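You operate a simulated robot arm through the tools that you are given. There is no shell and no other tool. Be economical: measure what you need, move in short steps, check, and stop when the job is done.

Carry out the task below with a simulated two-armed robot. There is one attempt and no reset: what you move stays moved.

TASK
Shut the big hood down: hood dial, three zones and hood switch off.
Fine: hood switch last; watch till the display reads under 60 C.

Only the result counts: the job must be done as asked and must still hold three seconds after the hand-in. Knocking over, shifting, dropping, spilling or breaking anything else fails it.

THE ROBOT
Two 7-joint arms with fingered hands on one trunk that stands fixed in place. Base frame: the origin is at the foot of the trunk, x ahead of it, y to its left, z up. Lengths are in mm, angles in degrees, forces in N, time in s.
The left shoulder is at [40, 147, 1255], the right one opposite. With the tool pointing down near the work surface each hand reaches from about 300 to 720 mm from the base axis, measured 20 degrees to its own side. Payload 4 kg a hand.
Tool frame (each hand has its own): the origin (TCP) lies between the finger pads and is the grasp point; the fingertips stand 26 mm ahead of it; z points along the fingers, y is the line along which they close. Largest opening 148 mm; the body of the gripper starts 73 mm behind the TCP. The gripper is a hand of 3 fingers: y runs from the thumb to the fingers, the wrist lies at [0, 0, -224] in the tool frame.
Orientation is that of the tool frame in the base frame, as a unit quaternion [x, y, z, w]. With the fingers straight down and closing along the base's y, the tool's x points along the base's -x, its y along +y and its z along -z.

THE INTERFACE
- The arms move only by the tool arm_command. It takes "left_targets", "right_targets" or both (then of equal length, played together; a hand with none holds still); each is text: rows parted by semicolons, each of 6 numbers parted by spaces: the shift along the base's x, y, z in units of 20 mm (1.0 is 20 mm), then the turn, a rotation vector about the base's x, y, z in units of 6 degrees (1.0 is 6 degrees). In form: x y z wx wy wz; .... A call has 1 to 10 rows; each row shifts and turns the commanded pose from where the row before left it. A call with a number of a shift or a turn outside -1 to 1 is refused whole. Rows are played at 5 a second. More than 50 mm and 8.6 degrees between two rows, and nothing of the call is played. Where a pose cannot be reached the arm comes as near as it can. A force on the tool above 40 N (or 10 N above the force at the start of the call, whichever is more), or a blocked arm, ends the call early, and 0.2 s more pass. In this call time passes only in rows, and 0.2 s behind the last. It gives the time, the measured TCP pose, the force on the tool (base axes), the opening and the grip force at its end, in the units of the frame above (readings bear some noise), with the torque about the TCP (base axes, N m) and any sound that the robot's microphone picked up, and new pictures: "pictures" is both (left out), scene, wrist or none (wrist: the cameras of the hands that moved).
- Cameras (640 x 400 px; columns grow to the right, rows downward): "scene" is now at [101.5, 37.5, 1492]; the picture's right is [0.40, -0.92, 0.00], its down [-0.44, -0.19, -0.87] and it looks along [0.80, 0.35, -0.48] (base axes); focal length 299 px, centre (320, 200). "left" rides on the left gripper at [-68, -39, -90] in its tool frame; the picture's right is [0.50, -0.87, 0.00], its down [0.66, 0.38, -0.65] and it looks along [0.57, 0.33, 0.76] (tool axes); focal length 222 px, centre (320, 200). "right" rides on the right gripper at [68, -39, -90] in its tool frame; the picture's right is [0.50, 0.87, 0.00], its down [-0.65, 0.38, -0.65] and it looks along [-0.57, 0.33, 0.76] (tool axes); focal length 222 px, centre (320, 200). There is no depth. A picture from a camera that has moved, and an enlarged one, comes with that camera's place and axes in the base frame and with its lens.
- move_column(by): slides the trunk up (or, below 0, down) by that many mm; the arms and the scene camera ride with it, the base frame stays. It gives what a move gives, with no picture.
- set_fingers(finger1, finger2, thumb_bend, hand): sets how far each is bent, from 0 (flat) to 1 (curled in); at 0.3 the hand is open as for a grip, at 0.7 the pads meet at the TCP. One left out holds its place. A second passes; each finger stops where it meets its share of the squeeze, and holds until it gets a number again. It is the only way to open and close the hand. It gives what a move gives, with no picture; readings hold the bend of each and the force on the fingers (four entries, about 0 where the hand has none), thumb and palm.
- pan_tilt(pan, tilt): turns the head with the scene camera to pan (to the left, within 86 degrees either way) and tilt (down, from -29 to 69), counted from straight ahead of the robot. It gives what a move gives, and a new picture of the scene camera.
- zoom(camera, box): a new picture of the part [left, top, right, bottom] of that camera's present view, enlarged. It takes no simulated time.
- finish_job(): hands the job in; it is judged then, once.

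Go step by step. Nothing tells you positions but the pictures and the camera data: compare them with the known pose of the tool, close in by small moves and look again before you grip or let go. The budget is 120 turns and 200 pictures, counting those below and the enlarged ones. Unless the task says otherwise, let go and move clear before handing in, and close with one line.

The tools are called after "Emit:" as name(argument=value, ...) on one line, values as JSON. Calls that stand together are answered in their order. arm_command: Moves the arms, as the interface text tells. Its arguments: {"type":"object","properties":{"left_targets":{"type":"string"},"right_targets":{"type":"string"},"pictures":{"type":"string","enum":["both","scene","wrist","none"]}},"required":[]} The other tools are called the same way: move_column (by) slides the trunk up or down; set_fingers (finger1, finger2, thumb_bend, hand) moves the fingers one by one; pan_tilt (pan, tilt) turns the head that bears the scene camera; zoom (camera, box) takes an enlarged picture of a part of a camera's view; finish_job () hands the job in.

At the start:

```text
t: 0.0
left_position: [259.7, 369.3, 1302.4]
left_tcp_rot: [-0.001, 1.0, 0.0, 0.0]
left_contact_force: [-0.6, -0.4, -0.4]
left_wrist_torque: [0.01, -0.03, -0.02]
left_grip_width: 148.1
left_finger_force: 0.0
left_shape: jaw
left_bend: [0.3, 0.3, 0.3]
left_finger forces: [0.1, 0.0, 0.0, 0.0, 0.0, 0.1]
right_position: [381.5, 19.5, 1280.0]
right_tcp_rot: [0.0, 1.0, -0.001, -0.001]
right_contact_force: [-0.3, -0.5, 0.5]
right_wrist_torque: [-0.03, -0.02, -0.03]
right_grip_width: 147.8
right_finger_force: 0.0
right_shape: jaw
right_bend: [0.3, 0.3, 0.3]
right_finger forces: [0.0, 0.0, 0.0, 0.0, 0.0, 0.0]
trunk travel left (down, up): [-425.0, 81.0]
head pan, tilt: [23.4, 29.0]
```

scene: 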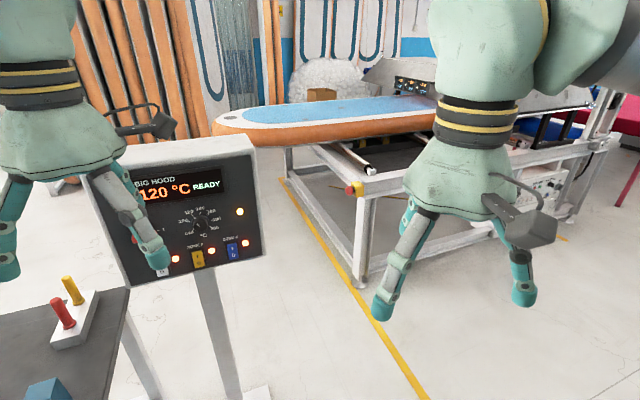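
right: 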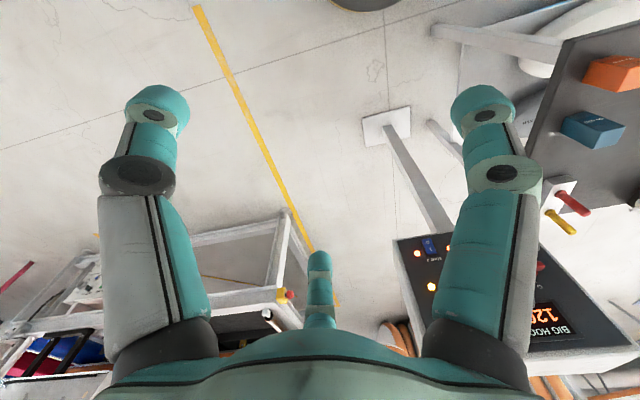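
left: 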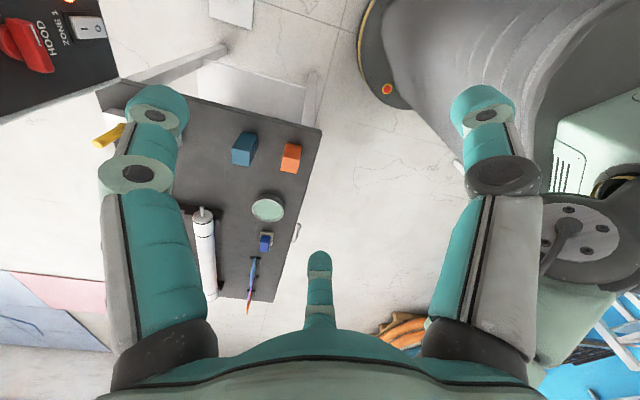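

I see the BIG HOOD panel ahead-left, partly hidden by the left hand. I'll look at it more closely first.

Emit:
zoom(camera="scene", box=[80, 120, 280, 300])

Emit:
zoom(camera="left", box=[0, 0, 140, 100])

Emit:
zoom(camera="right", box=[380, 200, 640, 380])

```text
2.22 times, centred on (180, 210) of scene
camera zoom: at [101.5, 37.5, 1492.0], right [0.4, -0.92, 0.0], down [-0.44, -0.19, -0.87], along [0.8, 0.35, -0.48], focal length 664 px, centre (631, 178)
```

zoom: 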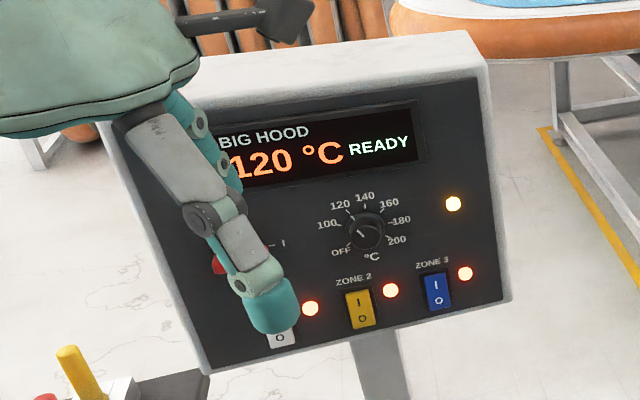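

```text
4.00 times, centred on (70, 50) of left
camera zoom: at [325.9, 330.4, 1393.0], right [-0.5, -0.87, 0.0], down [-0.66, 0.38, 0.65], along [-0.57, 0.33, -0.76], focal length 888 px, centre (1320, 800)
```

zoom: 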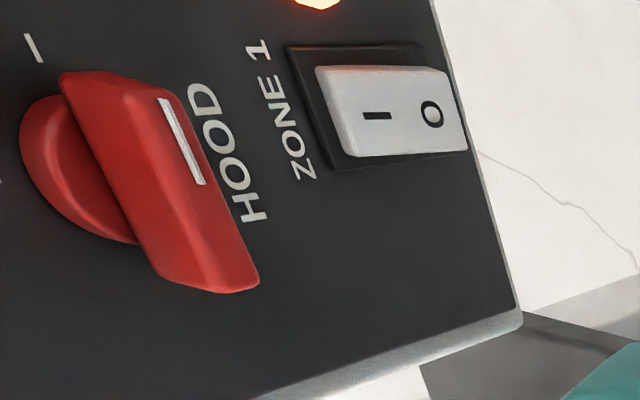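

```text
2.22 times, centred on (510, 290) of right
camera zoom: at [314.5, -20.7, 1369.8], right [-0.5, 0.87, 0.0], down [0.66, 0.38, 0.65], along [0.56, 0.33, -0.76], focal length 494 px, centre (-102, 0)
```

zoom: 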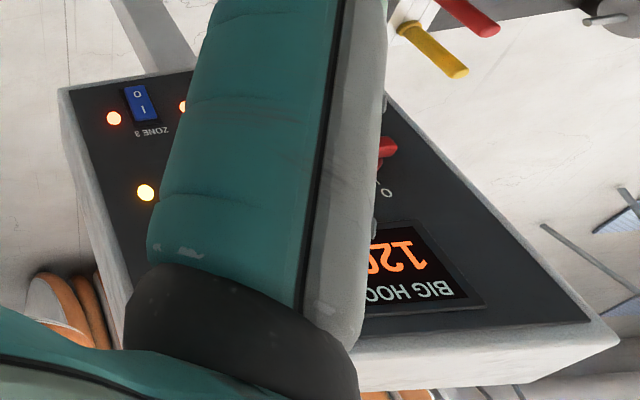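

The panel's ZONE 1 rocker seems to be near (472, 638, 966) and ZONE 3 near (610, 530, 950). I'll move the left hand aside so the panel can be measured.

Emit:
arm_command(left_targets="-0.4 1 0.8 0 0 0;-0.4 1 0.8 0 0 0;-0.4 1 0.8 0 0 0;-0.4 1 0.8 0 0 0;-0.4 1 0.8 0 0 0;-0.4 1 0.8 0 0 0", pictures="none")

Emit:
pan_tilt(pan=45, tilt=35)

```text
t: 1.4
left_position: [211.3, 490.3, 1400.2]
left_tcp_rot: [0.0, 1.0, 0.0, 0.0]
left_contact_force: [0.4, -0.9, -0.7]
left_wrist_torque: [-0.01, 0.01, 0.0]
left_grip_width: 147.8
left_finger_force: 0.1
left_shape: jaw
left_bend: [0.3, 0.3, 0.3]
left_finger forces: [0.0, 0.0, 0.0, 0.0, 0.0, 0.1]
right_position: [380.6, 18.5, 1278.9]
right_tcp_rot: [0.0, 1.0, 0.0, -0.002]
right_contact_force: [-0.2, -0.2, -0.1]
right_wrist_torque: [-0.01, 0.01, -0.04]
right_grip_width: 147.8
right_finger_force: 0.0
right_shape: jaw
right_bend: [0.3, 0.3, 0.3]
right_finger forces: [0.0, 0.0, 0.1, 0.0, 0.0, 0.0]
trunk travel left (down, up): [-425.0, 81.0]
head pan, tilt: [23.4, 29.0]
```

```text
t: 2.2
left_position: [211.0, 490.1, 1398.3]
left_tcp_rot: [-0.001, 1.0, 0.0, -0.001]
left_contact_force: [-0.2, -0.2, 0.7]
left_wrist_torque: [0.03, -0.02, 0.01]
left_grip_width: 148.1
left_finger_force: 0.1
left_shape: jaw
left_bend: [0.3, 0.3, 0.3]
left_finger forces: [0.0, 0.0, 0.0, 0.1, 0.0, 0.0]
right_position: [381.9, 19.3, 1279.4]
right_tcp_rot: [0.0, 1.0, -0.001, -0.001]
right_contact_force: [0.1, 0.7, 0.2]
right_wrist_torque: [0.01, -0.02, -0.02]
right_grip_width: 147.7
right_finger_force: 0.1
right_shape: jaw
right_bend: [0.3, 0.3, 0.3]
right_finger forces: [0.0, 0.0, 0.0, 0.0, 0.0, 0.0]
trunk travel left (down, up): [-425.0, 81.0]
head pan, tilt: [45.0, 35.0]
camera scene: at [80.4, 63.7, 1482.6], right [0.71, -0.71, 0.0], down [-0.41, -0.41, -0.82], along [0.58, 0.58, -0.57], focal length 299 px, centre (320, 200)
```

scene: 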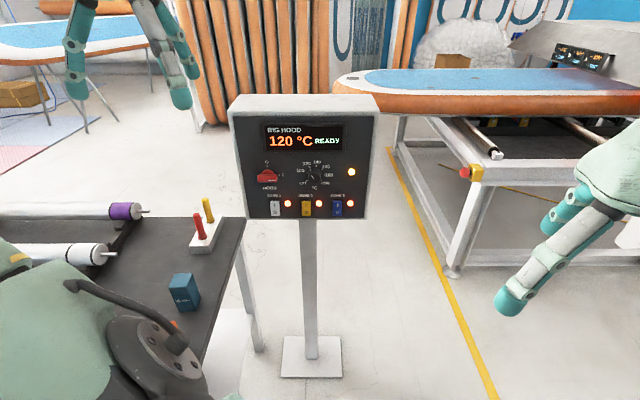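

The panel is now fully visible, so I'll zoom in for the knob states and to measure it.

Emit:
zoom(camera="scene", box=[220, 90, 396, 226])

Emit:
zoom(camera="left", box=[0, 0, 320, 200])

```text
2.94 times, centred on (308, 158) of scene
camera zoom: at [80.4, 63.7, 1482.6], right [0.71, -0.71, 0.0], down [-0.41, -0.41, -0.82], along [0.58, 0.58, -0.57], focal length 879 px, centre (355, 324)
```

zoom: 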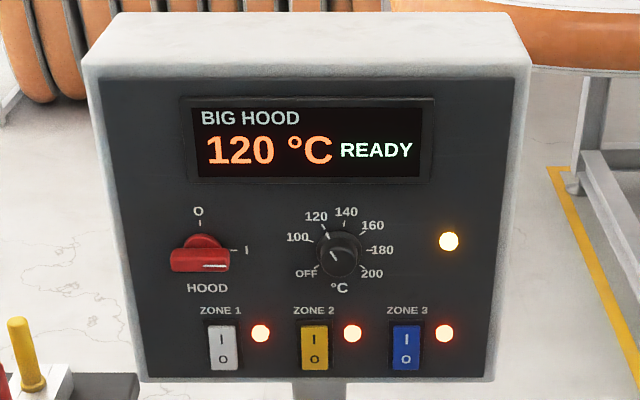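

```text
2.00 times, centred on (160, 100) of left
camera zoom: at [277.6, 450.4, 1489.4], right [-0.5, -0.87, 0.0], down [-0.66, 0.38, 0.65], along [-0.57, 0.33, -0.76], focal length 444 px, centre (640, 400)
```

zoom: 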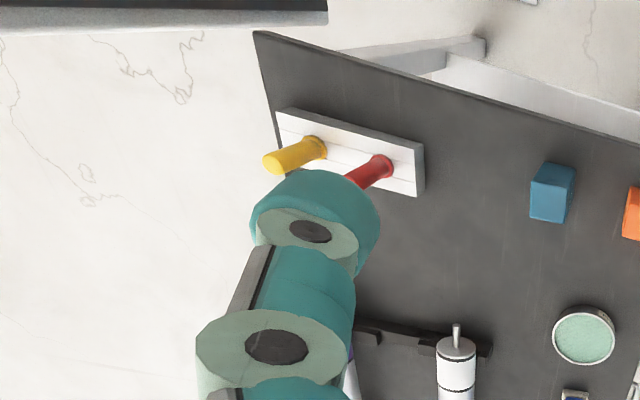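

The panel face is vertical and faces the robot at about 45°. The dial is near (561, 567, 1085), the hood switch near (475, 652, 1085) and the rockers' O ends near z 951. I'll swing the left hand to point at the panel.

Emit:
arm_command(left_targets="0.8 -0.1 -1 0.707 -0.707 0;0.8 -0.1 -1 0.707 -0.707 0;0.8 -0.1 -1 0.707 -0.707 0;0.8 -0.1 -1 0.707 -0.707 0;0.8 -0.1 -1 0.707 -0.707 0;0.8 -0.1 -1 0.707 -0.707 0;0.8 -0.1 -1 0.707 -0.707 0;0.8 -0.1 -1 0.707 -0.707 0", pictures="scene")

```text
t: 4.0
left_position: [345.1, 475.6, 1241.1]
left_tcp_rot: [-0.001, 0.914, 0.286, 0.286]
left_contact_force: [1.1, -0.1, -0.3]
left_wrist_torque: [-0.01, 0.0, -0.01]
left_grip_width: 148.1
left_finger_force: 0.1
left_shape: jaw
left_bend: [0.3, 0.3, 0.3]
left_finger forces: [0.1, 0.0, 0.0, 0.1, 0.0, 0.0]
left hand out of reach, approached as far as the arm can: row 8
right_position: [381.9, 19.5, 1279.9]
right_tcp_rot: [0.001, 1.0, 0.0, -0.002]
right_contact_force: [1.0, 0.4, -0.8]
right_wrist_torque: [0.0, -0.02, 0.02]
right_grip_width: 147.7
right_finger_force: 0.0
right_shape: jaw
right_bend: [0.3, 0.3, 0.3]
right_finger forces: [0.0, 0.1, 0.0, 0.0, 0.0, 0.1]
trunk travel left (down, up): [-425.0, 81.0]
head pan, tilt: [45.0, 35.0]
camera scene: at [81.9, 63.9, 1482.4], right [0.71, -0.71, 0.0], down [-0.41, -0.41, -0.82], along [0.58, 0.58, -0.57], focal length 299 px, centre (320, 200)
```

scene: 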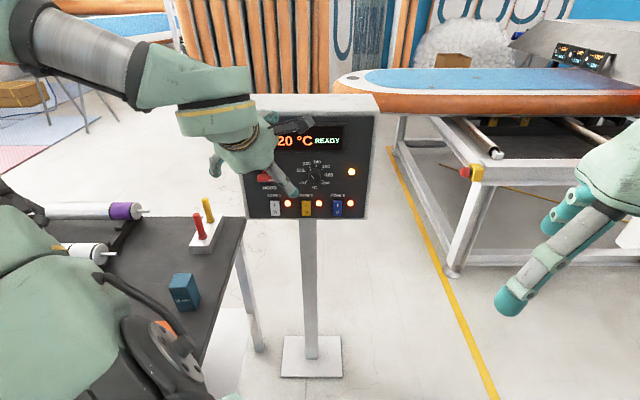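

The arm was too folded at the last row. I'll bring the hand forward and down first, then finish the turn.

Emit:
arm_command(left_targets="0.8 0.1 -0.9 0 0 0;0.8 0.1 -0.9 0 0 0;0.8 0.1 -0.9 0 0 0;0.6 0.1 -0.9 0.5 -0.5 0;0.6 0 -0.9 0.707 -0.707 0;0.6 0 -0.9 0.707 -0.707 0;0.6 0 -0.9 0.707 -0.707 0;0.6 0 -0.9 0.707 -0.707 0", pictures="both")

```text
t: 5.8
left_position: [408.9, 483.4, 1158.7]
left_tcp_rot: [-0.001, 0.886, 0.327, 0.327]
left_contact_force: [-0.4, 0.1, 0.3]
left_wrist_torque: [-0.02, -0.02, 0.0]
left_grip_width: 147.9
left_finger_force: 0.0
left_shape: jaw
left_bend: [0.3, 0.3, 0.3]
left_finger forces: [0.0, 0.1, 0.1, 0.0, 0.1, 0.1]
left hand out of reach, approached as far as the arm can: row 5, 6, 7, 8
right_position: [382.0, 18.9, 1278.7]
right_tcp_rot: [-0.001, 1.0, 0.0, -0.001]
right_contact_force: [-1.3, -1.3, -0.2]
right_wrist_torque: [-0.02, 0.01, -0.02]
right_grip_width: 148.1
right_finger_force: 0.1
right_shape: jaw
right_bend: [0.3, 0.3, 0.3]
right_finger forces: [0.1, 0.0, 0.0, 0.0, 0.1, 0.1]
trunk travel left (down, up): [-425.0, 81.0]
head pan, tilt: [45.0, 35.0]
camera scene: at [80.8, 63.7, 1482.5], right [0.71, -0.71, 0.0], down [-0.41, -0.41, -0.82], along [0.58, 0.58, -0.57], focal length 299 px, centre (320, 200)
camera left: at [416.5, 385.4, 1227.3], right [-0.21, -0.57, -0.79], down [-0.98, 0.06, 0.21], along [-0.08, 0.82, -0.57], focal length 222 px, centre (320, 200)
```

scene: 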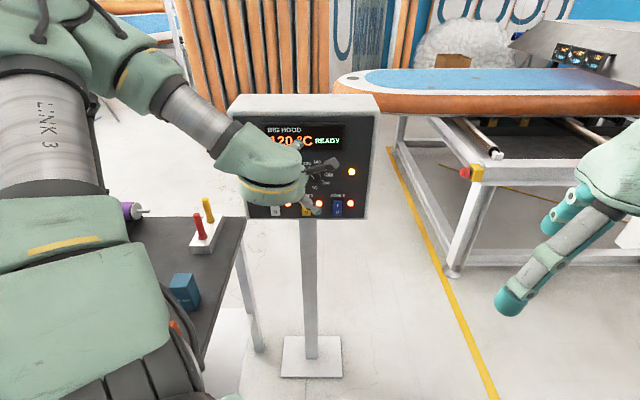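
left: 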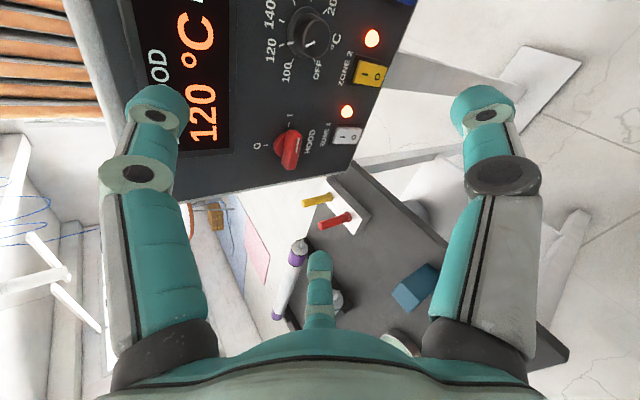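

The left wrist is too close to the shoulder here. Raising the trunk will give the arm more room.

Emit:
move_column(by=80)

```text
t: 7.0
left_position: [408.6, 484.6, 1238.7]
left_tcp_rot: [-0.001, 0.886, 0.327, 0.329]
left_contact_force: [-0.7, 0.0, -1.0]
left_wrist_torque: [0.01, -0.04, -0.02]
left_grip_width: 147.8
left_finger_force: 0.0
left_shape: jaw
left_bend: [0.3, 0.3, 0.3]
left_finger forces: [0.0, 0.1, 0.0, 0.0, 0.0, 0.0]
right_position: [380.7, 18.5, 1358.9]
right_tcp_rot: [0.0, 1.0, 0.0, -0.001]
right_contact_force: [0.5, 0.4, 0.1]
right_wrist_torque: [0.02, -0.02, 0.02]
right_grip_width: 147.9
right_finger_force: 0.1
right_shape: jaw
right_bend: [0.3, 0.3, 0.3]
right_finger forces: [0.0, 0.1, 0.0, 0.0, 0.0, 0.0]
trunk travel left (down, up): [-505.0, 1.0]
head pan, tilt: [45.0, 35.0]
```

Next I go straight down without turning, and check the pose.

Emit:
arm_command(left_targets="0 0 -1 0 0 0;0 0 -1 0 0 0;0 0 -1 0 0 0;0 0 -1 0 0 0;0 0 -1 0 0 0;0 0 -1 0 0 0;0 0 -1 0 0 0", pictures="none")

```text
t: 8.6
left_position: [409.5, 483.6, 1238.3]
left_tcp_rot: [-0.002, 0.886, 0.327, 0.328]
left_contact_force: [0.2, -1.0, 0.1]
left_wrist_torque: [0.0, 0.0, -0.03]
left_grip_width: 148.0
left_finger_force: 0.1
left_shape: jaw
left_bend: [0.3, 0.3, 0.3]
left_finger forces: [0.1, 0.1, 0.0, 0.0, 0.0, 0.0]
left hand out of reach, approached as far as the arm can: row 1, 2, 3, 4, 5, 6, 7
right_position: [382.1, 18.8, 1359.2]
right_tcp_rot: [0.0, 1.0, -0.001, -0.001]
right_contact_force: [0.2, -0.2, -0.8]
right_wrist_torque: [-0.02, 0.01, 0.02]
right_grip_width: 148.0
right_finger_force: 0.0
right_shape: jaw
right_bend: [0.3, 0.3, 0.3]
right_finger forces: [0.0, 0.0, 0.0, 0.0, 0.0, 0.0]
trunk travel left (down, up): [-505.0, 1.0]
head pan, tilt: [45.0, 35.0]
```

It is still blocked. I'll try moving away from the shoulder, outwards to the panel and left.

Emit:
arm_command(left_targets="0.5 0.5 0 0 0 0;0.5 0.5 0 0 0 0;0.5 0.5 0 0 0 0", pictures="none")

```text
t: 9.4
left_position: [438.5, 514.1, 1238.2]
left_tcp_rot: [-0.001, 0.886, 0.328, 0.328]
left_contact_force: [0.6, 0.1, 0.4]
left_wrist_torque: [0.01, 0.01, 0.0]
left_grip_width: 148.1
left_finger_force: 0.0
left_shape: jaw
left_bend: [0.3, 0.3, 0.3]
left_finger forces: [0.0, 0.1, 0.1, 0.0, 0.0, 0.0]
right_position: [381.1, 19.4, 1359.2]
right_tcp_rot: [0.0, 1.0, 0.0, 0.0]
right_contact_force: [-0.6, -0.2, -0.2]
right_wrist_torque: [0.0, -0.01, 0.02]
right_grip_width: 147.9
right_finger_force: 0.0
right_shape: jaw
right_bend: [0.3, 0.3, 0.3]
right_finger forces: [0.0, 0.1, 0.1, 0.0, 0.0, 0.0]
trunk travel left (down, up): [-505.0, 1.0]
head pan, tilt: [45.0, 35.0]
```

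That works: commands start from the actual pose. Down now.

Emit:
arm_command(left_targets="0 0 -1 0 0 0;0 0 -1 0 0 0;0 0 -1 0 0 0;0 0 -1 0 0 0;0 0 -1 0 0 0;0 0 -1 0 0 0;0 0 -1 0 0 0", pictures="none")

```text
t: 11.0
left_position: [437.2, 514.4, 1219.6]
left_tcp_rot: [-0.003, 0.888, 0.326, 0.325]
left_contact_force: [0.7, -0.3, 0.4]
left_wrist_torque: [-0.01, 0.0, 0.01]
left_grip_width: 148.0
left_finger_force: 0.0
left_shape: jaw
left_bend: [0.3, 0.3, 0.3]
left_finger forces: [0.0, 0.0, 0.0, 0.0, 0.0, 0.0]
left hand out of reach, approached as far as the arm can: row 2, 3, 4, 5, 6, 7
right_position: [380.6, 18.0, 1359.3]
right_tcp_rot: [-0.001, 1.0, 0.001, -0.001]
right_contact_force: [-0.2, 0.0, -1.0]
right_wrist_torque: [-0.02, 0.03, 0.03]
right_grip_width: 148.1
right_finger_force: 0.0
right_shape: jaw
right_bend: [0.3, 0.3, 0.3]
right_finger forces: [0.0, 0.0, 0.0, 0.0, 0.1, 0.1]
trunk travel left (down, up): [-505.0, 1.0]
head pan, tilt: [45.0, 35.0]
```

A joint limit blocks going down in this posture. I'll test whether rolling the hand about its own axis frees it.

Emit:
arm_command(left_targets="0 0 0 0.5 0.5 -0.5;0 0 0 0.5 0.5 -0.5;0 0 0 0.5 0.5 -0.5;0 0 0 0.5 0.5 -0.5;0 0 -1 0 0 0;0 0 -1 0 0 0;0 0 -1 0 0 0;0 0 -1 0 0 0", pictures="scene")

```text
t: 12.8
left_position: [435.9, 514.9, 1219.4]
left_tcp_rot: [0.158, 0.874, 0.378, 0.26]
left_contact_force: [0.1, -0.8, -0.4]
left_wrist_torque: [-0.01, 0.03, -0.02]
left_grip_width: 148.1
left_finger_force: 0.1
left_shape: jaw
left_bend: [0.3, 0.3, 0.3]
left_finger forces: [0.0, 0.0, 0.0, 0.1, 0.0, 0.1]
left hand out of reach, approached as far as the arm can: row 5, 6, 7, 8
right_position: [381.3, 18.5, 1359.0]
right_tcp_rot: [0.0, 1.0, 0.0, -0.001]
right_contact_force: [0.1, 0.9, -0.4]
right_wrist_torque: [0.0, 0.01, 0.03]
right_grip_width: 148.0
right_finger_force: 0.0
right_shape: jaw
right_bend: [0.3, 0.3, 0.3]
right_finger forces: [0.1, 0.1, 0.0, 0.0, 0.0, 0.0]
trunk travel left (down, up): [-505.0, 1.0]
head pan, tilt: [45.0, 35.0]
camera scene: at [80.4, 63.6, 1561.9], right [0.71, -0.71, 0.0], down [-0.41, -0.41, -0.82], along [0.58, 0.58, -0.57], focal length 299 px, centre (320, 200)
```

scene: 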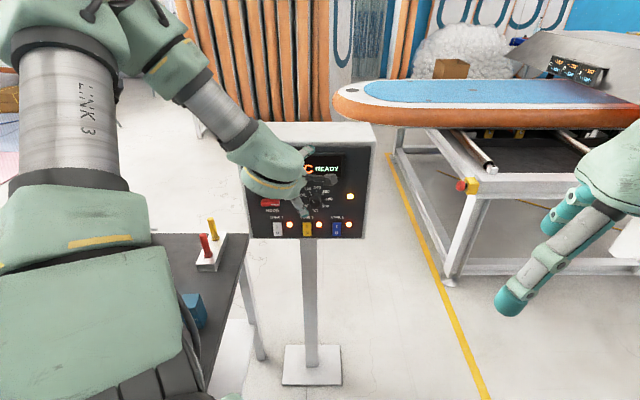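

The roll is free, so the limit comes from the raised elbow forcing the wrist to bend up. Lowering the trunk will make the forearm more level relative to the panel; I'll do that in part.

Emit:
move_column(by=-120)

Emit:
arm_command(left_targets="0 0 1 0 0 0;0 0 1 0 0 0;0 0 1 0.5 -0.5 0;0 0 1 0.6 -0.6 0;0 0 1 0.707 -0.707 0;0 0 0 0.707 -0.707 0;0 0 0 0.707 -0.707 0", pictures="scene")

```text
t: 14.3
left_position: [435.7, 516.3, 1100.3]
left_tcp_rot: [0.158, 0.874, 0.377, 0.261]
left_contact_force: [-0.2, 0.7, -0.2]
left_wrist_torque: [0.01, -0.02, 0.0]
left_grip_width: 147.7
left_finger_force: 0.0
left_shape: jaw
left_bend: [0.3, 0.3, 0.3]
left_finger forces: [0.1, 0.0, 0.1, 0.0, 0.0, 0.0]
right_position: [382.0, 18.7, 1239.4]
right_tcp_rot: [-0.001, 1.0, 0.0, -0.001]
right_contact_force: [-0.4, 0.3, 0.4]
right_wrist_torque: [0.03, 0.05, -0.02]
right_grip_width: 147.8
right_finger_force: 0.1
right_shape: jaw
right_bend: [0.3, 0.3, 0.3]
right_finger forces: [0.0, 0.0, 0.0, 0.1, 0.0, 0.1]
trunk travel left (down, up): [-385.0, 121.0]
head pan, tilt: [45.0, 35.0]
```

```text
t: 15.9
left_position: [436.4, 513.9, 1180.2]
left_tcp_rot: [0.151, 0.835, 0.436, 0.3]
left_contact_force: [0.8, -0.5, -0.5]
left_wrist_torque: [0.01, 0.02, -0.01]
left_grip_width: 148.0
left_finger_force: 0.1
left_shape: jaw
left_bend: [0.3, 0.3, 0.3]
left_finger forces: [0.0, 0.1, 0.0, 0.1, 0.0, 0.0]
left hand out of reach, approached as far as the arm can: row 5, 6, 7
right_position: [380.8, 18.1, 1239.0]
right_tcp_rot: [0.0, 1.0, -0.001, -0.001]
right_contact_force: [0.4, -0.4, 0.1]
right_wrist_torque: [0.01, -0.01, 0.02]
right_grip_width: 147.8
right_finger_force: 0.1
right_shape: jaw
right_bend: [0.3, 0.3, 0.3]
right_finger forces: [0.0, 0.0, 0.1, 0.0, 0.0, 0.1]
trunk travel left (down, up): [-385.0, 121.0]
head pan, tilt: [45.0, 35.0]
camera scene: at [80.3, 63.3, 1442.0], right [0.71, -0.71, 0.0], down [-0.41, -0.41, -0.82], along [0.58, 0.58, -0.57], focal length 299 px, centre (320, 200)
```

scene: 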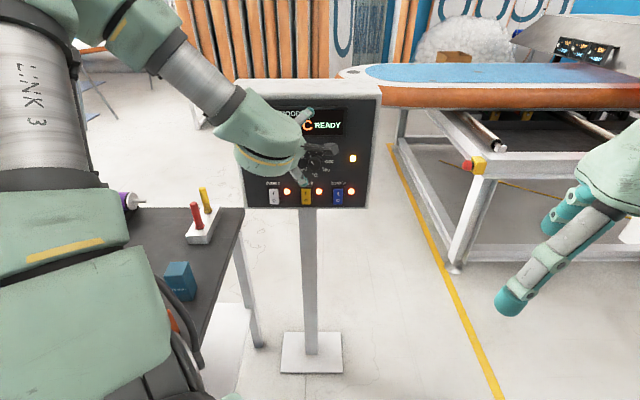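

I've gained some tilt (about 65° from down), which is enough to work with if I turn things about the panel's normal. I'll lower the trunk so the hand is level with the dial, and move it sideways in front of the dial.

Emit:
move_column(by=-90)

Emit:
arm_command(left_targets="0.6 -0.3 0 0 0 0;0.6 -0.3 0 0 0 0;0.7 -0.5 0 0 0 0;0.3 0.3 0 0.5 -0.5 0;0.1 0.1 0 0.5 -0.5 0", pictures="both")

```text
t: 17.2
left_position: [436.3, 515.2, 1090.3]
left_tcp_rot: [0.151, 0.836, 0.435, 0.3]
left_contact_force: [-0.5, -0.5, -0.2]
left_wrist_torque: [0.02, -0.03, 0.0]
left_grip_width: 148.1
left_finger_force: 0.1
left_shape: jaw
left_bend: [0.3, 0.3, 0.3]
left_finger forces: [0.0, 0.1, 0.0, 0.1, 0.0, 0.0]
right_position: [381.6, 19.3, 1148.2]
right_tcp_rot: [0.0, 1.0, 0.0, -0.001]
right_contact_force: [-1.4, 0.5, 0.6]
right_wrist_torque: [-0.02, -0.01, 0.01]
right_grip_width: 148.0
right_finger_force: 0.1
right_shape: jaw
right_bend: [0.3, 0.3, 0.3]
right_finger forces: [0.1, 0.0, 0.0, 0.0, 0.1, 0.0]
trunk travel left (down, up): [-295.0, 211.0]
head pan, tilt: [45.0, 35.0]
```

```text
t: 18.4
left_position: [475.9, 495.9, 1089.7]
left_tcp_rot: [0.149, 0.826, 0.447, 0.31]
left_contact_force: [0.4, -0.2, 0.3]
left_wrist_torque: [0.0, -0.02, -0.02]
left_grip_width: 148.1
left_finger_force: 0.1
left_shape: jaw
left_bend: [0.3, 0.3, 0.3]
left_finger forces: [0.1, 0.0, 0.0, 0.1, 0.0, 0.1]
left hand out of reach, approached as far as the arm can: row 4, 5
right_position: [380.3, 19.3, 1150.0]
right_tcp_rot: [0.0, 1.0, 0.0, -0.001]
right_contact_force: [0.1, -0.6, 0.1]
right_wrist_torque: [0.0, 0.0, -0.01]
right_grip_width: 148.2
right_finger_force: 0.1
right_shape: jaw
right_bend: [0.3, 0.3, 0.3]
right_finger forces: [0.0, 0.0, 0.0, 0.0, 0.0, 0.0]
trunk travel left (down, up): [-295.0, 211.0]
head pan, tilt: [45.0, 35.0]
camera scene: at [80.0, 63.5, 1352.2], right [0.71, -0.71, 0.0], down [-0.41, -0.41, -0.82], along [0.58, 0.58, -0.57], focal length 299 px, centre (320, 200)
camera left: at [469.9, 380.3, 1120.2], right [-0.36, -0.22, -0.91], down [-0.93, 0.13, 0.33], along [0.04, 0.97, -0.25], focal length 222 px, centre (320, 200)
```

scene: 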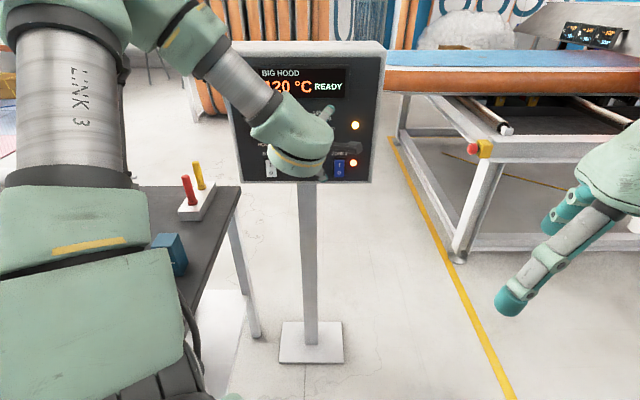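
left: 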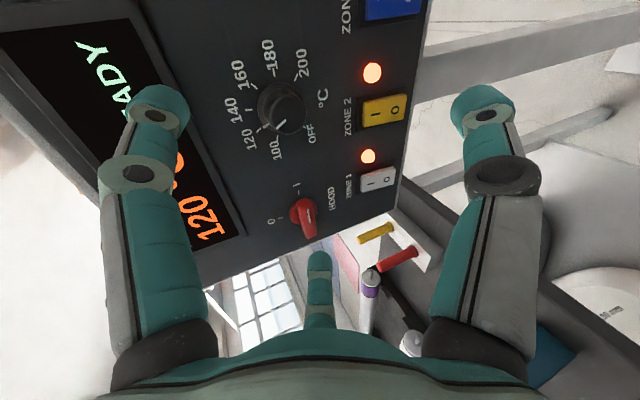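

The dial is clearly seen from the wrist. I'll half-close the fingers, pre-roll the hand clockwise for later turning room, and edge closer.

Emit:
set_fingers(hand="left", finger1=0.42, finger2=0.42, thumb_bend=0.42)

Emit:
arm_command(left_targets="0.3 0.1 0 0.645 0.645 -0.409;0.3 0.1 0 0.645 0.645 -0.409;0.3 0.1 0 0.645 0.645 -0.409;0.3 0.1 0 0.645 0.645 -0.409;0.3 0.1 0 0.645 0.645 -0.409", pictures="wrist")

```text
t: 19.4
left_position: [476.5, 496.7, 1089.9]
left_tcp_rot: [0.149, 0.826, 0.448, 0.308]
left_contact_force: [0.4, -1.2, 0.6]
left_wrist_torque: [-0.01, 0.01, -0.02]
left_grip_width: 89.1
left_finger_force: 0.0
left_shape: fingers
left_bend: [0.42, 0.42, 0.42]
left_finger forces: [0.1, 0.1, 0.0, 0.0, 0.1, 0.1]
right_position: [379.9, 19.8, 1148.1]
right_tcp_rot: [0.0, 1.0, 0.0, 0.0]
right_contact_force: [-0.3, 0.5, 0.1]
right_wrist_torque: [0.06, -0.02, 0.01]
right_grip_width: 147.8
right_finger_force: 0.1
right_shape: jaw
right_bend: [0.3, 0.3, 0.3]
right_finger forces: [0.0, 0.0, 0.1, 0.0, 0.1, 0.1]
trunk travel left (down, up): [-295.0, 211.0]
head pan, tilt: [45.0, 35.0]
```

```text
t: 20.6
left_position: [508.2, 508.9, 1089.9]
left_tcp_rot: [0.358, 0.758, 0.513, 0.183]
left_contact_force: [0.0, 0.3, 0.1]
left_wrist_torque: [0.0, -0.02, 0.01]
left_grip_width: 89.3
left_finger_force: 0.2
left_shape: fingers
left_bend: [0.42, 0.42, 0.42]
left_finger forces: [0.1, 0.0, 0.1, 0.0, 0.0, 0.0]
right_position: [382.0, 19.3, 1147.5]
right_tcp_rot: [0.0, 1.0, 0.0, -0.001]
right_contact_force: [-0.2, -0.6, 0.1]
right_wrist_torque: [-0.03, 0.01, 0.01]
right_grip_width: 148.0
right_finger_force: 0.0
right_shape: jaw
right_bend: [0.3, 0.3, 0.3]
right_finger forces: [0.0, 0.1, 0.0, 0.0, 0.0, 0.1]
trunk travel left (down, up): [-295.0, 211.0]
head pan, tilt: [45.0, 35.0]
camera left: at [480.9, 391.9, 1085.7], right [-0.65, 0.18, -0.74], down [-0.73, 0.14, 0.67], along [0.22, 0.97, 0.04], focal length 222 px, centre (320, 200)
```

left: 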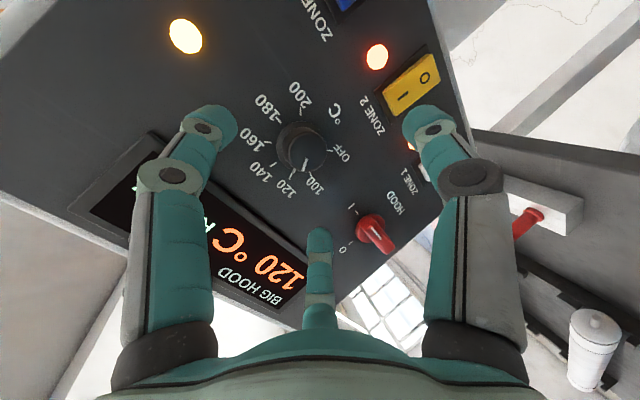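

The knob is close to the hand's axis. I'll move about half way in and check again.

Emit:
arm_command(left_targets="0.45 0.35 -0.2 0 0 0;0.45 0.35 -0.2 0 0 0;0.45 0.35 -0.2 0 0 0", pictures="wrist")

```text
t: 21.4
left_position: [536.4, 529.3, 1078.6]
left_tcp_rot: [0.358, 0.759, 0.513, 0.183]
left_contact_force: [-0.7, 0.8, -0.2]
left_wrist_torque: [0.01, 0.02, 0.0]
left_grip_width: 89.0
left_finger_force: 0.0
left_shape: fingers
left_bend: [0.42, 0.42, 0.42]
left_finger forces: [0.0, 0.1, 0.0, 0.1, 0.0, 0.1]
right_position: [381.8, 20.1, 1148.5]
right_tcp_rot: [0.001, 1.0, 0.0, 0.0]
right_contact_force: [0.2, 0.0, -0.1]
right_wrist_torque: [0.0, -0.05, 0.01]
right_grip_width: 147.9
right_finger_force: 0.0
right_shape: jaw
right_bend: [0.3, 0.3, 0.3]
right_finger forces: [0.0, 0.0, 0.0, 0.1, 0.0, 0.1]
trunk travel left (down, up): [-295.0, 211.0]
head pan, tilt: [45.0, 35.0]
camera left: at [508.3, 413.0, 1074.0], right [-0.65, 0.18, -0.74], down [-0.73, 0.14, 0.67], along [0.22, 0.97, 0.04], focal length 222 px, centre (320, 200)
```

left: 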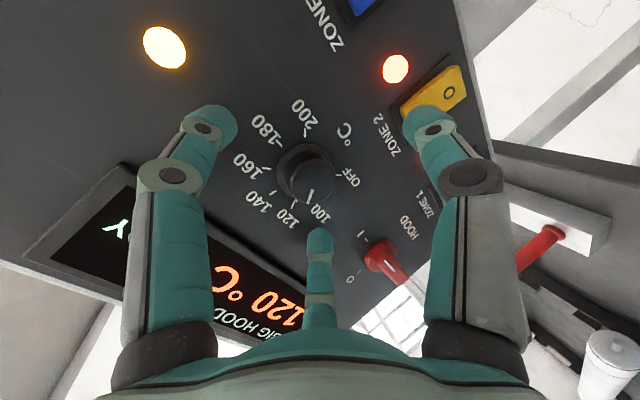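

The knob front is at about (556, 556, 1074). I'll move so the pads are at the knob, then check.

Emit:
arm_command(left_targets="0.3 0.4 -0.1 0 0 0;0.3 0.4 -0.1 0 0 0;0.3 0.4 -0.1 0 0 0", pictures="wrist")

```text
t: 22.0
left_position: [542.5, 535.6, 1082.2]
left_tcp_rot: [0.359, 0.756, 0.515, 0.187]
left_contact_force: [-27.8, -33.1, 10.6]
left_wrist_torque: [1.37, -0.43, 2.14]
left_grip_width: 89.0
left_finger_force: 21.4
left_shape: fingers
left_bend: [0.42, 0.39, 0.42]
left_finger forces: [0.0, 43.3, 0.0, 0.1, 0.0, 0.0]
right_position: [375.5, 13.0, 1151.1]
right_tcp_rot: [-0.001, 1.0, 0.004, 0.002]
right_contact_force: [-0.7, 0.9, 0.3]
right_wrist_torque: [-0.05, 0.0, -0.01]
right_grip_width: 148.0
right_finger_force: 0.1
right_shape: jaw
right_bend: [0.3, 0.3, 0.3]
right_finger forces: [0.0, 0.1, 0.0, 0.1, 0.0, 0.0]
trunk travel left (down, up): [-295.0, 211.0]
head pan, tilt: [45.0, 35.0]
stopped in row 3 (left hand): the force on the tool passed its limit at 48 N (the readings are from after the stop); the commanded pose is now the measured one
camera left: at [514.7, 417.5, 1077.4], right [-0.64, 0.18, -0.75], down [-0.73, 0.14, 0.66], along [0.23, 0.97, 0.04], focal length 222 px, centre (320, 200)
```

left: 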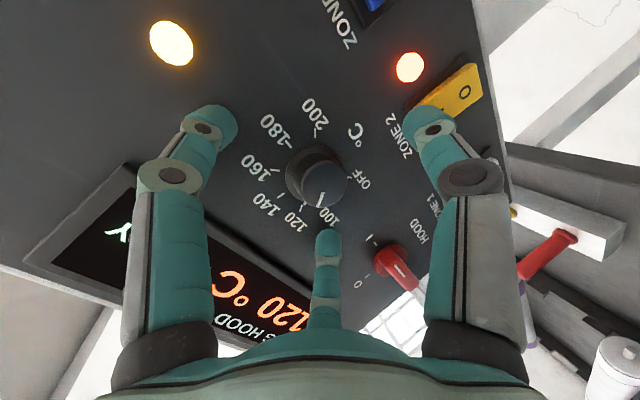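

One finger touched the panel because the hand is tilted down 24°. I'll back off a little and try pitching the hand up to level.

Emit:
arm_command(left_targets="-0.5 -0.5 0 0 0 0;0 0 0 0.5 -0.5 0;0 0 0 0.5 -0.5 0;0 0 0 0.5 -0.5 0;0 0 0 0.5 -0.5 0;0 0 0 0.5 -0.5 0", pictures="both")

```text
t: 23.4
left_position: [537.8, 532.0, 1076.0]
left_tcp_rot: [0.353, 0.75, 0.526, 0.188]
left_contact_force: [-0.6, 0.4, 0.6]
left_wrist_torque: [0.0, -0.02, -0.01]
left_grip_width: 89.2
left_finger_force: 0.0
left_shape: fingers
left_bend: [0.42, 0.42, 0.42]
left_finger forces: [0.0, 0.0, 0.1, 0.0, 0.1, 0.0]
left hand out of reach, approached as far as the arm can: row 3, 4, 5, 6
right_position: [381.1, 17.8, 1149.2]
right_tcp_rot: [0.0, 1.0, 0.0, -0.002]
right_contact_force: [-0.9, -0.3, -0.2]
right_wrist_torque: [-0.03, -0.01, -0.02]
right_grip_width: 147.8
right_finger_force: 0.1
right_shape: jaw
right_bend: [0.3, 0.3, 0.3]
right_finger forces: [0.0, 0.0, 0.0, 0.0, 0.1, 0.1]
trunk travel left (down, up): [-295.0, 211.0]
head pan, tilt: [45.0, 35.0]
camera scene: at [80.3, 63.7, 1352.2], right [0.71, -0.71, 0.0], down [-0.41, -0.41, -0.82], along [0.58, 0.58, -0.57], focal length 299 px, centre (320, 200)
camera left: at [509.9, 416.5, 1068.0], right [-0.63, 0.19, -0.75], down [-0.75, 0.12, 0.65], along [0.22, 0.97, 0.07], focal length 222 px, centre (320, 200)
```

scene: 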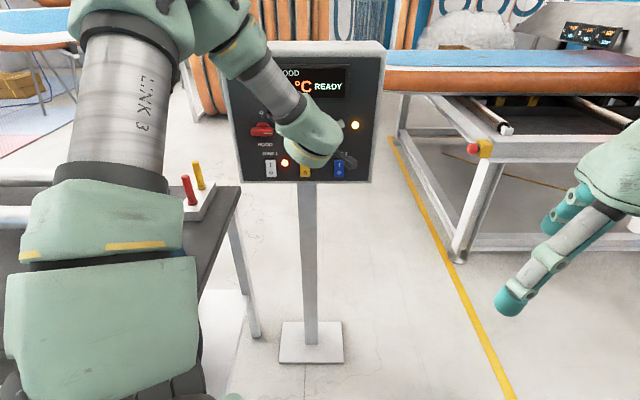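
left: 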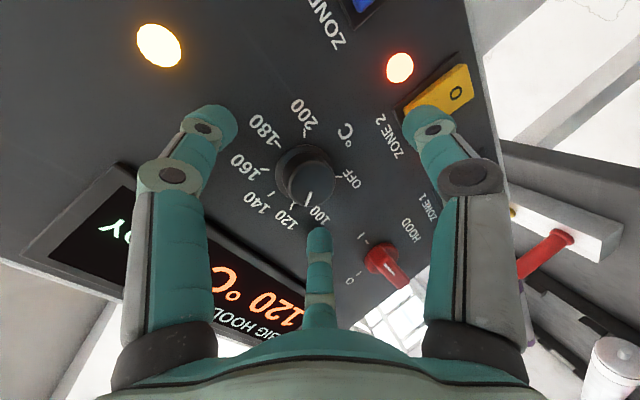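

Only a little more tilt is possible. I'll back away, lower the trunk by 100 mm, then raise the hand while pitching it up.

Emit:
arm_command(left_targets="-0.6 -0.6 0 0 0 0;-0.6 -0.6 0 0 0 0", pictures="none")

Emit:
move_column(by=-100)

Emit:
arm_command(left_targets="0 0 1 0 0 0;0 0 1 0 0 0;0 0 1 0.3 -0.3 0;0 0 1 0.4 -0.4 0;0 0 1 0.4 -0.4 0;0 0 0 0.3 -0.3 0;0 0 0 0.3 -0.3 0", pictures="scene")

```text
t: 24.0
left_position: [537.3, 533.6, 1075.8]
left_tcp_rot: [0.353, 0.75, 0.526, 0.188]
left_contact_force: [0.0, -0.5, 0.1]
left_wrist_torque: [-0.01, -0.01, 0.0]
left_grip_width: 89.1
left_finger_force: 0.0
left_shape: fingers
left_bend: [0.42, 0.42, 0.42]
left_finger forces: [0.0, 0.1, 0.1, 0.0, 0.1, 0.0]
left hand out of reach, approached as far as the arm can: row 1, 2
right_position: [380.7, 19.2, 1148.3]
right_tcp_rot: [0.001, 1.0, 0.0, -0.001]
right_contact_force: [-0.1, 0.2, 0.4]
right_wrist_torque: [0.02, 0.03, 0.0]
right_grip_width: 147.7
right_finger_force: 0.1
right_shape: jaw
right_bend: [0.3, 0.3, 0.3]
right_finger forces: [0.1, 0.0, 0.0, 0.1, 0.1, 0.0]
trunk travel left (down, up): [-295.0, 211.0]
head pan, tilt: [45.0, 35.0]
```

```text
t: 25.4
left_position: [537.7, 532.6, 975.9]
left_tcp_rot: [0.353, 0.75, 0.526, 0.188]
left_contact_force: [-2.3, -1.5, 1.1]
left_wrist_torque: [0.01, -0.12, -0.19]
left_grip_width: 89.9
left_finger_force: 1.5
left_shape: fingers
left_bend: [0.41, 0.42, 0.42]
left_finger forces: [3.2, 0.0, 0.0, 0.0, 0.0, 0.0]
right_position: [381.0, 19.3, 1049.1]
right_tcp_rot: [0.0, 1.0, 0.0, 0.0]
right_contact_force: [0.6, 1.1, 0.0]
right_wrist_torque: [0.04, 0.0, -0.01]
right_grip_width: 147.9
right_finger_force: 0.1
right_shape: jaw
right_bend: [0.3, 0.3, 0.3]
right_finger forces: [0.0, 0.1, 0.1, 0.0, 0.0, 0.1]
trunk travel left (down, up): [-195.0, 311.0]
head pan, tilt: [45.0, 35.0]
```

```text
t: 26.9
left_position: [538.2, 532.7, 1078.6]
left_tcp_rot: [0.334, 0.706, 0.588, 0.211]
left_contact_force: [-0.4, 0.1, 0.8]
left_wrist_torque: [0.01, 0.02, 0.01]
left_grip_width: 88.7
left_finger_force: 0.0
left_shape: fingers
left_bend: [0.42, 0.42, 0.42]
left_finger forces: [0.0, 0.1, 0.0, 0.0, 0.0, 0.0]
left hand out of reach, approached as far as the arm can: row 7
right_position: [380.6, 19.4, 1049.8]
right_tcp_rot: [0.0, 1.0, 0.0, -0.001]
right_contact_force: [0.1, 0.0, -0.2]
right_wrist_torque: [0.03, -0.01, 0.01]
right_grip_width: 147.8
right_finger_force: 0.1
right_shape: jaw
right_bend: [0.3, 0.3, 0.3]
right_finger forces: [0.1, 0.0, 0.0, 0.0, 0.0, 0.0]
trunk travel left (down, up): [-195.0, 311.0]
head pan, tilt: [45.0, 35.0]
camera scene: at [80.3, 63.6, 1253.1], right [0.71, -0.71, 0.0], down [-0.41, -0.41, -0.82], along [0.58, 0.58, -0.57], focal length 299 px, centre (320, 200)
```

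scene: 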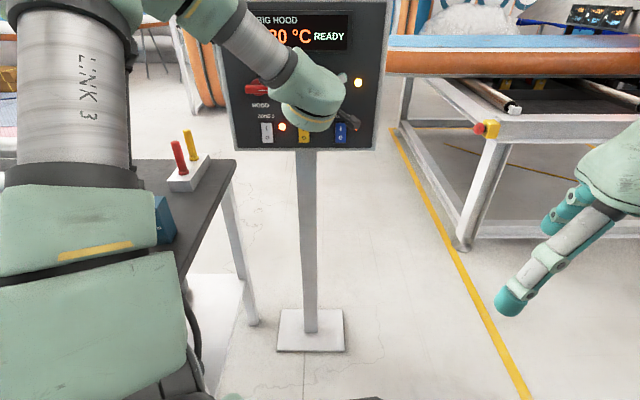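

The tilt is now only about 13°. I'll check the wrist view, since a finger brushed something lightly during the lowering.

Emit:
arm_command(left_targets="0 0 0 0 0 0", pictures="wrist")

Emit:
pan_tilt(pan=45, tilt=16)

```text
t: 27.4
left_position: [537.5, 533.0, 1077.5]
left_tcp_rot: [0.333, 0.707, 0.588, 0.211]
left_contact_force: [0.3, 0.0, -0.1]
left_wrist_torque: [0.03, 0.01, 0.0]
left_grip_width: 88.8
left_finger_force: 0.0
left_shape: fingers
left_bend: [0.42, 0.42, 0.42]
left_finger forces: [0.0, 0.0, 0.1, 0.0, 0.0, 0.0]
right_position: [380.3, 19.4, 1049.1]
right_tcp_rot: [0.0, 1.0, 0.0, 0.0]
right_contact_force: [-0.9, -0.1, 0.5]
right_wrist_torque: [0.01, 0.01, -0.01]
right_grip_width: 148.0
right_finger_force: 0.1
right_shape: jaw
right_bend: [0.3, 0.3, 0.3]
right_finger forces: [0.1, 0.0, 0.0, 0.0, 0.1, 0.0]
trunk travel left (down, up): [-195.0, 311.0]
head pan, tilt: [45.0, 35.0]
camera left: at [512.4, 418.1, 1053.3], right [-0.54, 0.28, -0.79], down [-0.82, 0.05, 0.57], along [0.2, 0.96, 0.2], focal length 222 px, centre (320, 200)
```

left: 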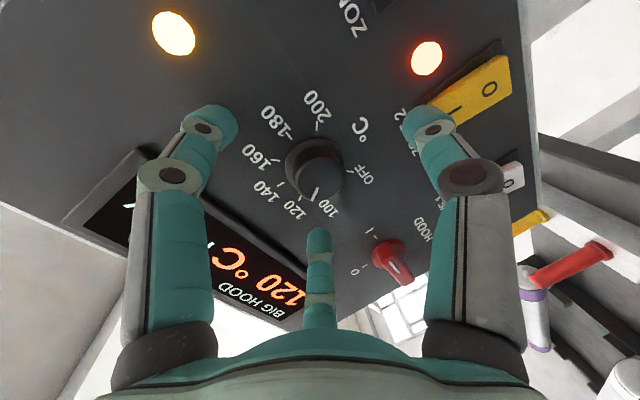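

```text
t: 28.2
left_position: [538.6, 533.0, 1077.9]
left_tcp_rot: [0.333, 0.707, 0.587, 0.211]
left_contact_force: [0.1, -0.3, -0.3]
left_wrist_torque: [0.01, 0.01, 0.03]
left_grip_width: 88.6
left_finger_force: 0.1
left_shape: fingers
left_bend: [0.42, 0.42, 0.42]
left_finger forces: [0.0, 0.2, 0.0, 0.0, 0.1, 0.1]
right_position: [382.1, 19.3, 1050.9]
right_tcp_rot: [0.0, 1.0, 0.0, -0.001]
right_contact_force: [-0.2, -0.5, -0.1]
right_wrist_torque: [-0.02, -0.03, 0.04]
right_grip_width: 147.8
right_finger_force: 0.1
right_shape: jaw
right_bend: [0.3, 0.3, 0.3]
right_finger forces: [0.1, 0.0, 0.1, 0.0, 0.0, 0.0]
trunk travel left (down, up): [-195.0, 311.0]
head pan, tilt: [45.0, 16.0]
camera scene: at [84.1, 67.4, 1283.4], right [0.71, -0.71, 0.0], down [-0.2, -0.2, -0.96], along [0.68, 0.68, -0.28], focal length 299 px, centre (320, 200)
```

scene: 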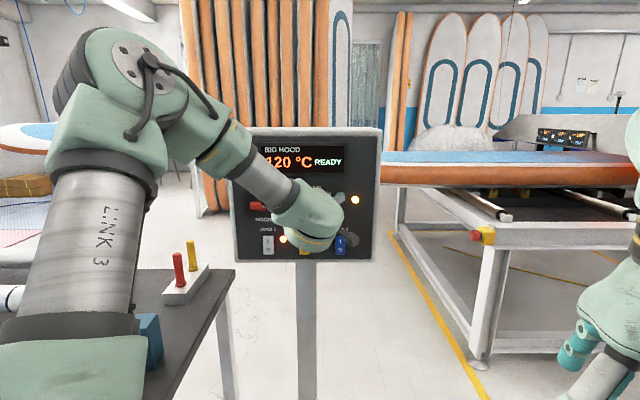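

The knob is centred, about 19 mm ahead. I'll narrow the fingers, then move in 14 mm.

Emit:
set_fingers(hand="left", finger1=0.51, finger2=0.51, thumb_bend=0.51)

Emit:
arm_command(left_targets="0.25 0.25 -0.08 0 0 0;0.25 0.25 -0.08 0 0 0", pictures="wrist")

```text
t: 29.2
left_position: [538.2, 533.9, 1079.2]
left_tcp_rot: [0.334, 0.706, 0.588, 0.211]
left_contact_force: [0.7, 0.3, 0.1]
left_wrist_torque: [0.01, -0.04, -0.01]
left_grip_width: 59.1
left_finger_force: 0.0
left_shape: fingers
left_bend: [0.51, 0.51, 0.51]
left_finger forces: [0.0, 0.0, 0.1, 0.0, 0.0, 0.0]
right_position: [381.4, 19.3, 1049.6]
right_tcp_rot: [0.0, 1.0, 0.0, -0.001]
right_contact_force: [-0.1, 0.8, 0.3]
right_wrist_torque: [0.01, 0.02, 0.01]
right_grip_width: 147.8
right_finger_force: 0.1
right_shape: jaw
right_bend: [0.3, 0.3, 0.3]
right_finger forces: [0.0, 0.0, 0.1, 0.0, 0.1, 0.0]
trunk travel left (down, up): [-195.0, 311.0]
head pan, tilt: [45.0, 16.0]
```

```text
t: 29.8
left_position: [542.7, 539.4, 1078.8]
left_tcp_rot: [0.334, 0.705, 0.59, 0.212]
left_contact_force: [-19.9, -17.8, 3.0]
left_wrist_torque: [0.56, -0.38, 0.85]
left_grip_width: 59.3
left_finger_force: 13.1
left_shape: fingers
left_bend: [0.51, 0.5, 0.51]
left_finger forces: [1.1, 25.0, 0.0, 0.0, 0.0, 0.0]
right_position: [376.8, 16.0, 1051.8]
right_tcp_rot: [-0.001, 1.0, 0.002, 0.001]
right_contact_force: [0.8, 0.2, -0.2]
right_wrist_torque: [-0.03, 0.0, -0.02]
right_grip_width: 147.9
right_finger_force: 0.0
right_shape: jaw
right_bend: [0.3, 0.3, 0.3]
right_finger forces: [0.2, 0.0, 0.0, 0.0, 0.0, 0.0]
trunk travel left (down, up): [-195.0, 311.0]
head pan, tilt: [45.0, 16.0]
camera left: at [518.2, 424.4, 1053.1], right [-0.53, 0.29, -0.8], down [-0.82, 0.05, 0.57], along [0.2, 0.96, 0.21], focal length 222 px, centre (320, 200)
```

left: 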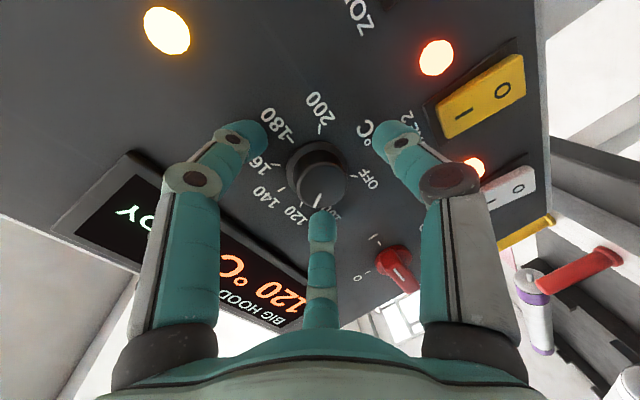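

A fingertip touches the panel at hand depth 765, so the panel face is near 796 and I'm deep enough. I'll ease back 2 mm, centre and close on the knob.

Emit:
arm_command(left_targets="-0.22 0 -0.2 0 0 0", pictures="none")

Emit:
set_fingers(hand="left", finger1=0.66, finger2=0.66, thumb_bend=0.66)

Emit:
zoom(camera="left", box=[160, 40, 480, 240])

```text
t: 30.2
left_position: [541.2, 541.2, 1073.5]
left_tcp_rot: [0.331, 0.707, 0.588, 0.209]
left_contact_force: [-10.6, -11.2, 4.2]
left_wrist_torque: [0.49, -0.24, 0.43]
left_grip_width: 59.5
left_finger_force: 7.5
left_shape: fingers
left_bend: [0.51, 0.5, 0.51]
left_finger forces: [0.0, 14.8, 0.0, 0.1, 0.0, 0.0]
right_position: [379.1, 16.5, 1051.1]
right_tcp_rot: [-0.001, 1.0, 0.002, 0.0]
right_contact_force: [0.2, 0.2, -0.6]
right_wrist_torque: [0.0, 0.05, -0.01]
right_grip_width: 147.9
right_finger_force: 0.0
right_shape: jaw
right_bend: [0.3, 0.3, 0.3]
right_finger forces: [0.0, 0.0, 0.0, 0.0, 0.1, 0.1]
trunk travel left (down, up): [-195.0, 311.0]
head pan, tilt: [45.0, 16.0]
```

```text
t: 31.2
left_position: [541.1, 543.2, 1071.1]
left_tcp_rot: [0.332, 0.707, 0.588, 0.208]
left_contact_force: [-1.8, -0.3, 6.2]
left_wrist_torque: [0.13, -0.12, 0.06]
left_grip_width: 19.4
left_finger_force: 5.2
left_shape: fingers
left_bend: [0.61, 0.6, 0.66]
left_finger forces: [4.5, 6.2, 0.0, 0.0, 0.2, 0.1]
right_position: [380.9, 18.2, 1049.3]
right_tcp_rot: [0.0, 1.0, 0.001, 0.0]
right_contact_force: [0.9, 0.8, -0.2]
right_wrist_torque: [-0.03, 0.02, -0.03]
right_grip_width: 147.9
right_finger_force: 0.0
right_shape: jaw
right_bend: [0.3, 0.3, 0.3]
right_finger forces: [0.0, 0.1, 0.1, 0.1, 0.0, 0.0]
trunk travel left (down, up): [-195.0, 311.0]
head pan, tilt: [45.0, 16.0]
```

```text
2.00 times, centred on (320, 140) of left
camera zoom: at [516.9, 427.5, 1047.4], right [-0.54, 0.28, -0.79], down [-0.82, 0.05, 0.57], along [0.2, 0.96, 0.2], focal length 444 px, centre (320, 320)
```

zoom: 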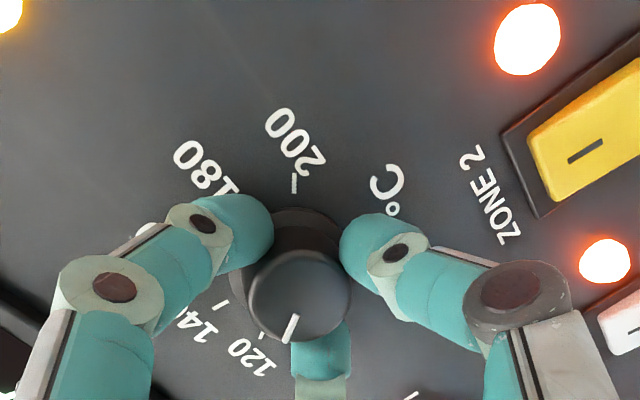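

The two side fingers hold the knob; the third has not met it yet. I'll close further for a firmer grip.

Emit:
set_fingers(hand="left", finger1=0.75, finger2=0.75, thumb_bend=0.75)

Emit:
zoom(camera="left", box=[160, 40, 480, 240])

```text
t: 32.2
left_position: [541.7, 542.7, 1070.3]
left_tcp_rot: [0.333, 0.708, 0.587, 0.208]
left_contact_force: [-3.2, -2.1, -1.1]
left_wrist_torque: [0.09, -0.11, 0.09]
left_grip_width: 17.3
left_finger_force: 14.5
left_shape: fingers
left_bend: [0.61, 0.6, 0.68]
left_finger forces: [7.8, 9.4, 0.0, 0.0, 10.7, 0.0]
right_position: [380.8, 18.2, 1050.8]
right_tcp_rot: [0.0, 1.0, 0.001, 0.0]
right_contact_force: [0.7, 0.1, 0.0]
right_wrist_torque: [-0.02, 0.0, 0.03]
right_grip_width: 148.0
right_finger_force: 0.0
right_shape: jaw
right_bend: [0.3, 0.3, 0.3]
right_finger forces: [0.0, 0.0, 0.1, 0.0, 0.0, 0.0]
trunk travel left (down, up): [-195.0, 311.0]
head pan, tilt: [45.0, 16.0]
```

```text
2.00 times, centred on (320, 140) of left
camera zoom: at [517.0, 427.6, 1046.4], right [-0.54, 0.28, -0.79], down [-0.82, 0.05, 0.58], along [0.2, 0.96, 0.2], focal length 444 px, centre (320, 320)
```

zoom: 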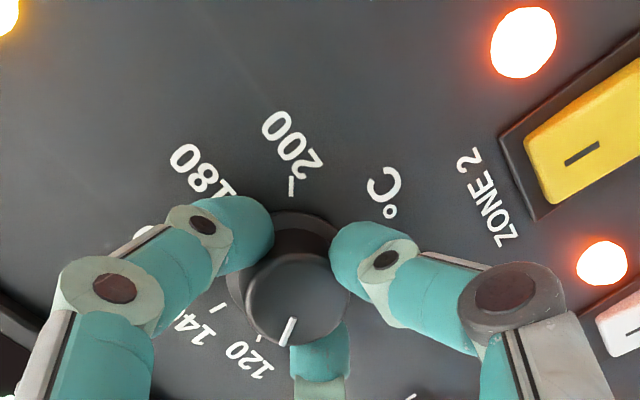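

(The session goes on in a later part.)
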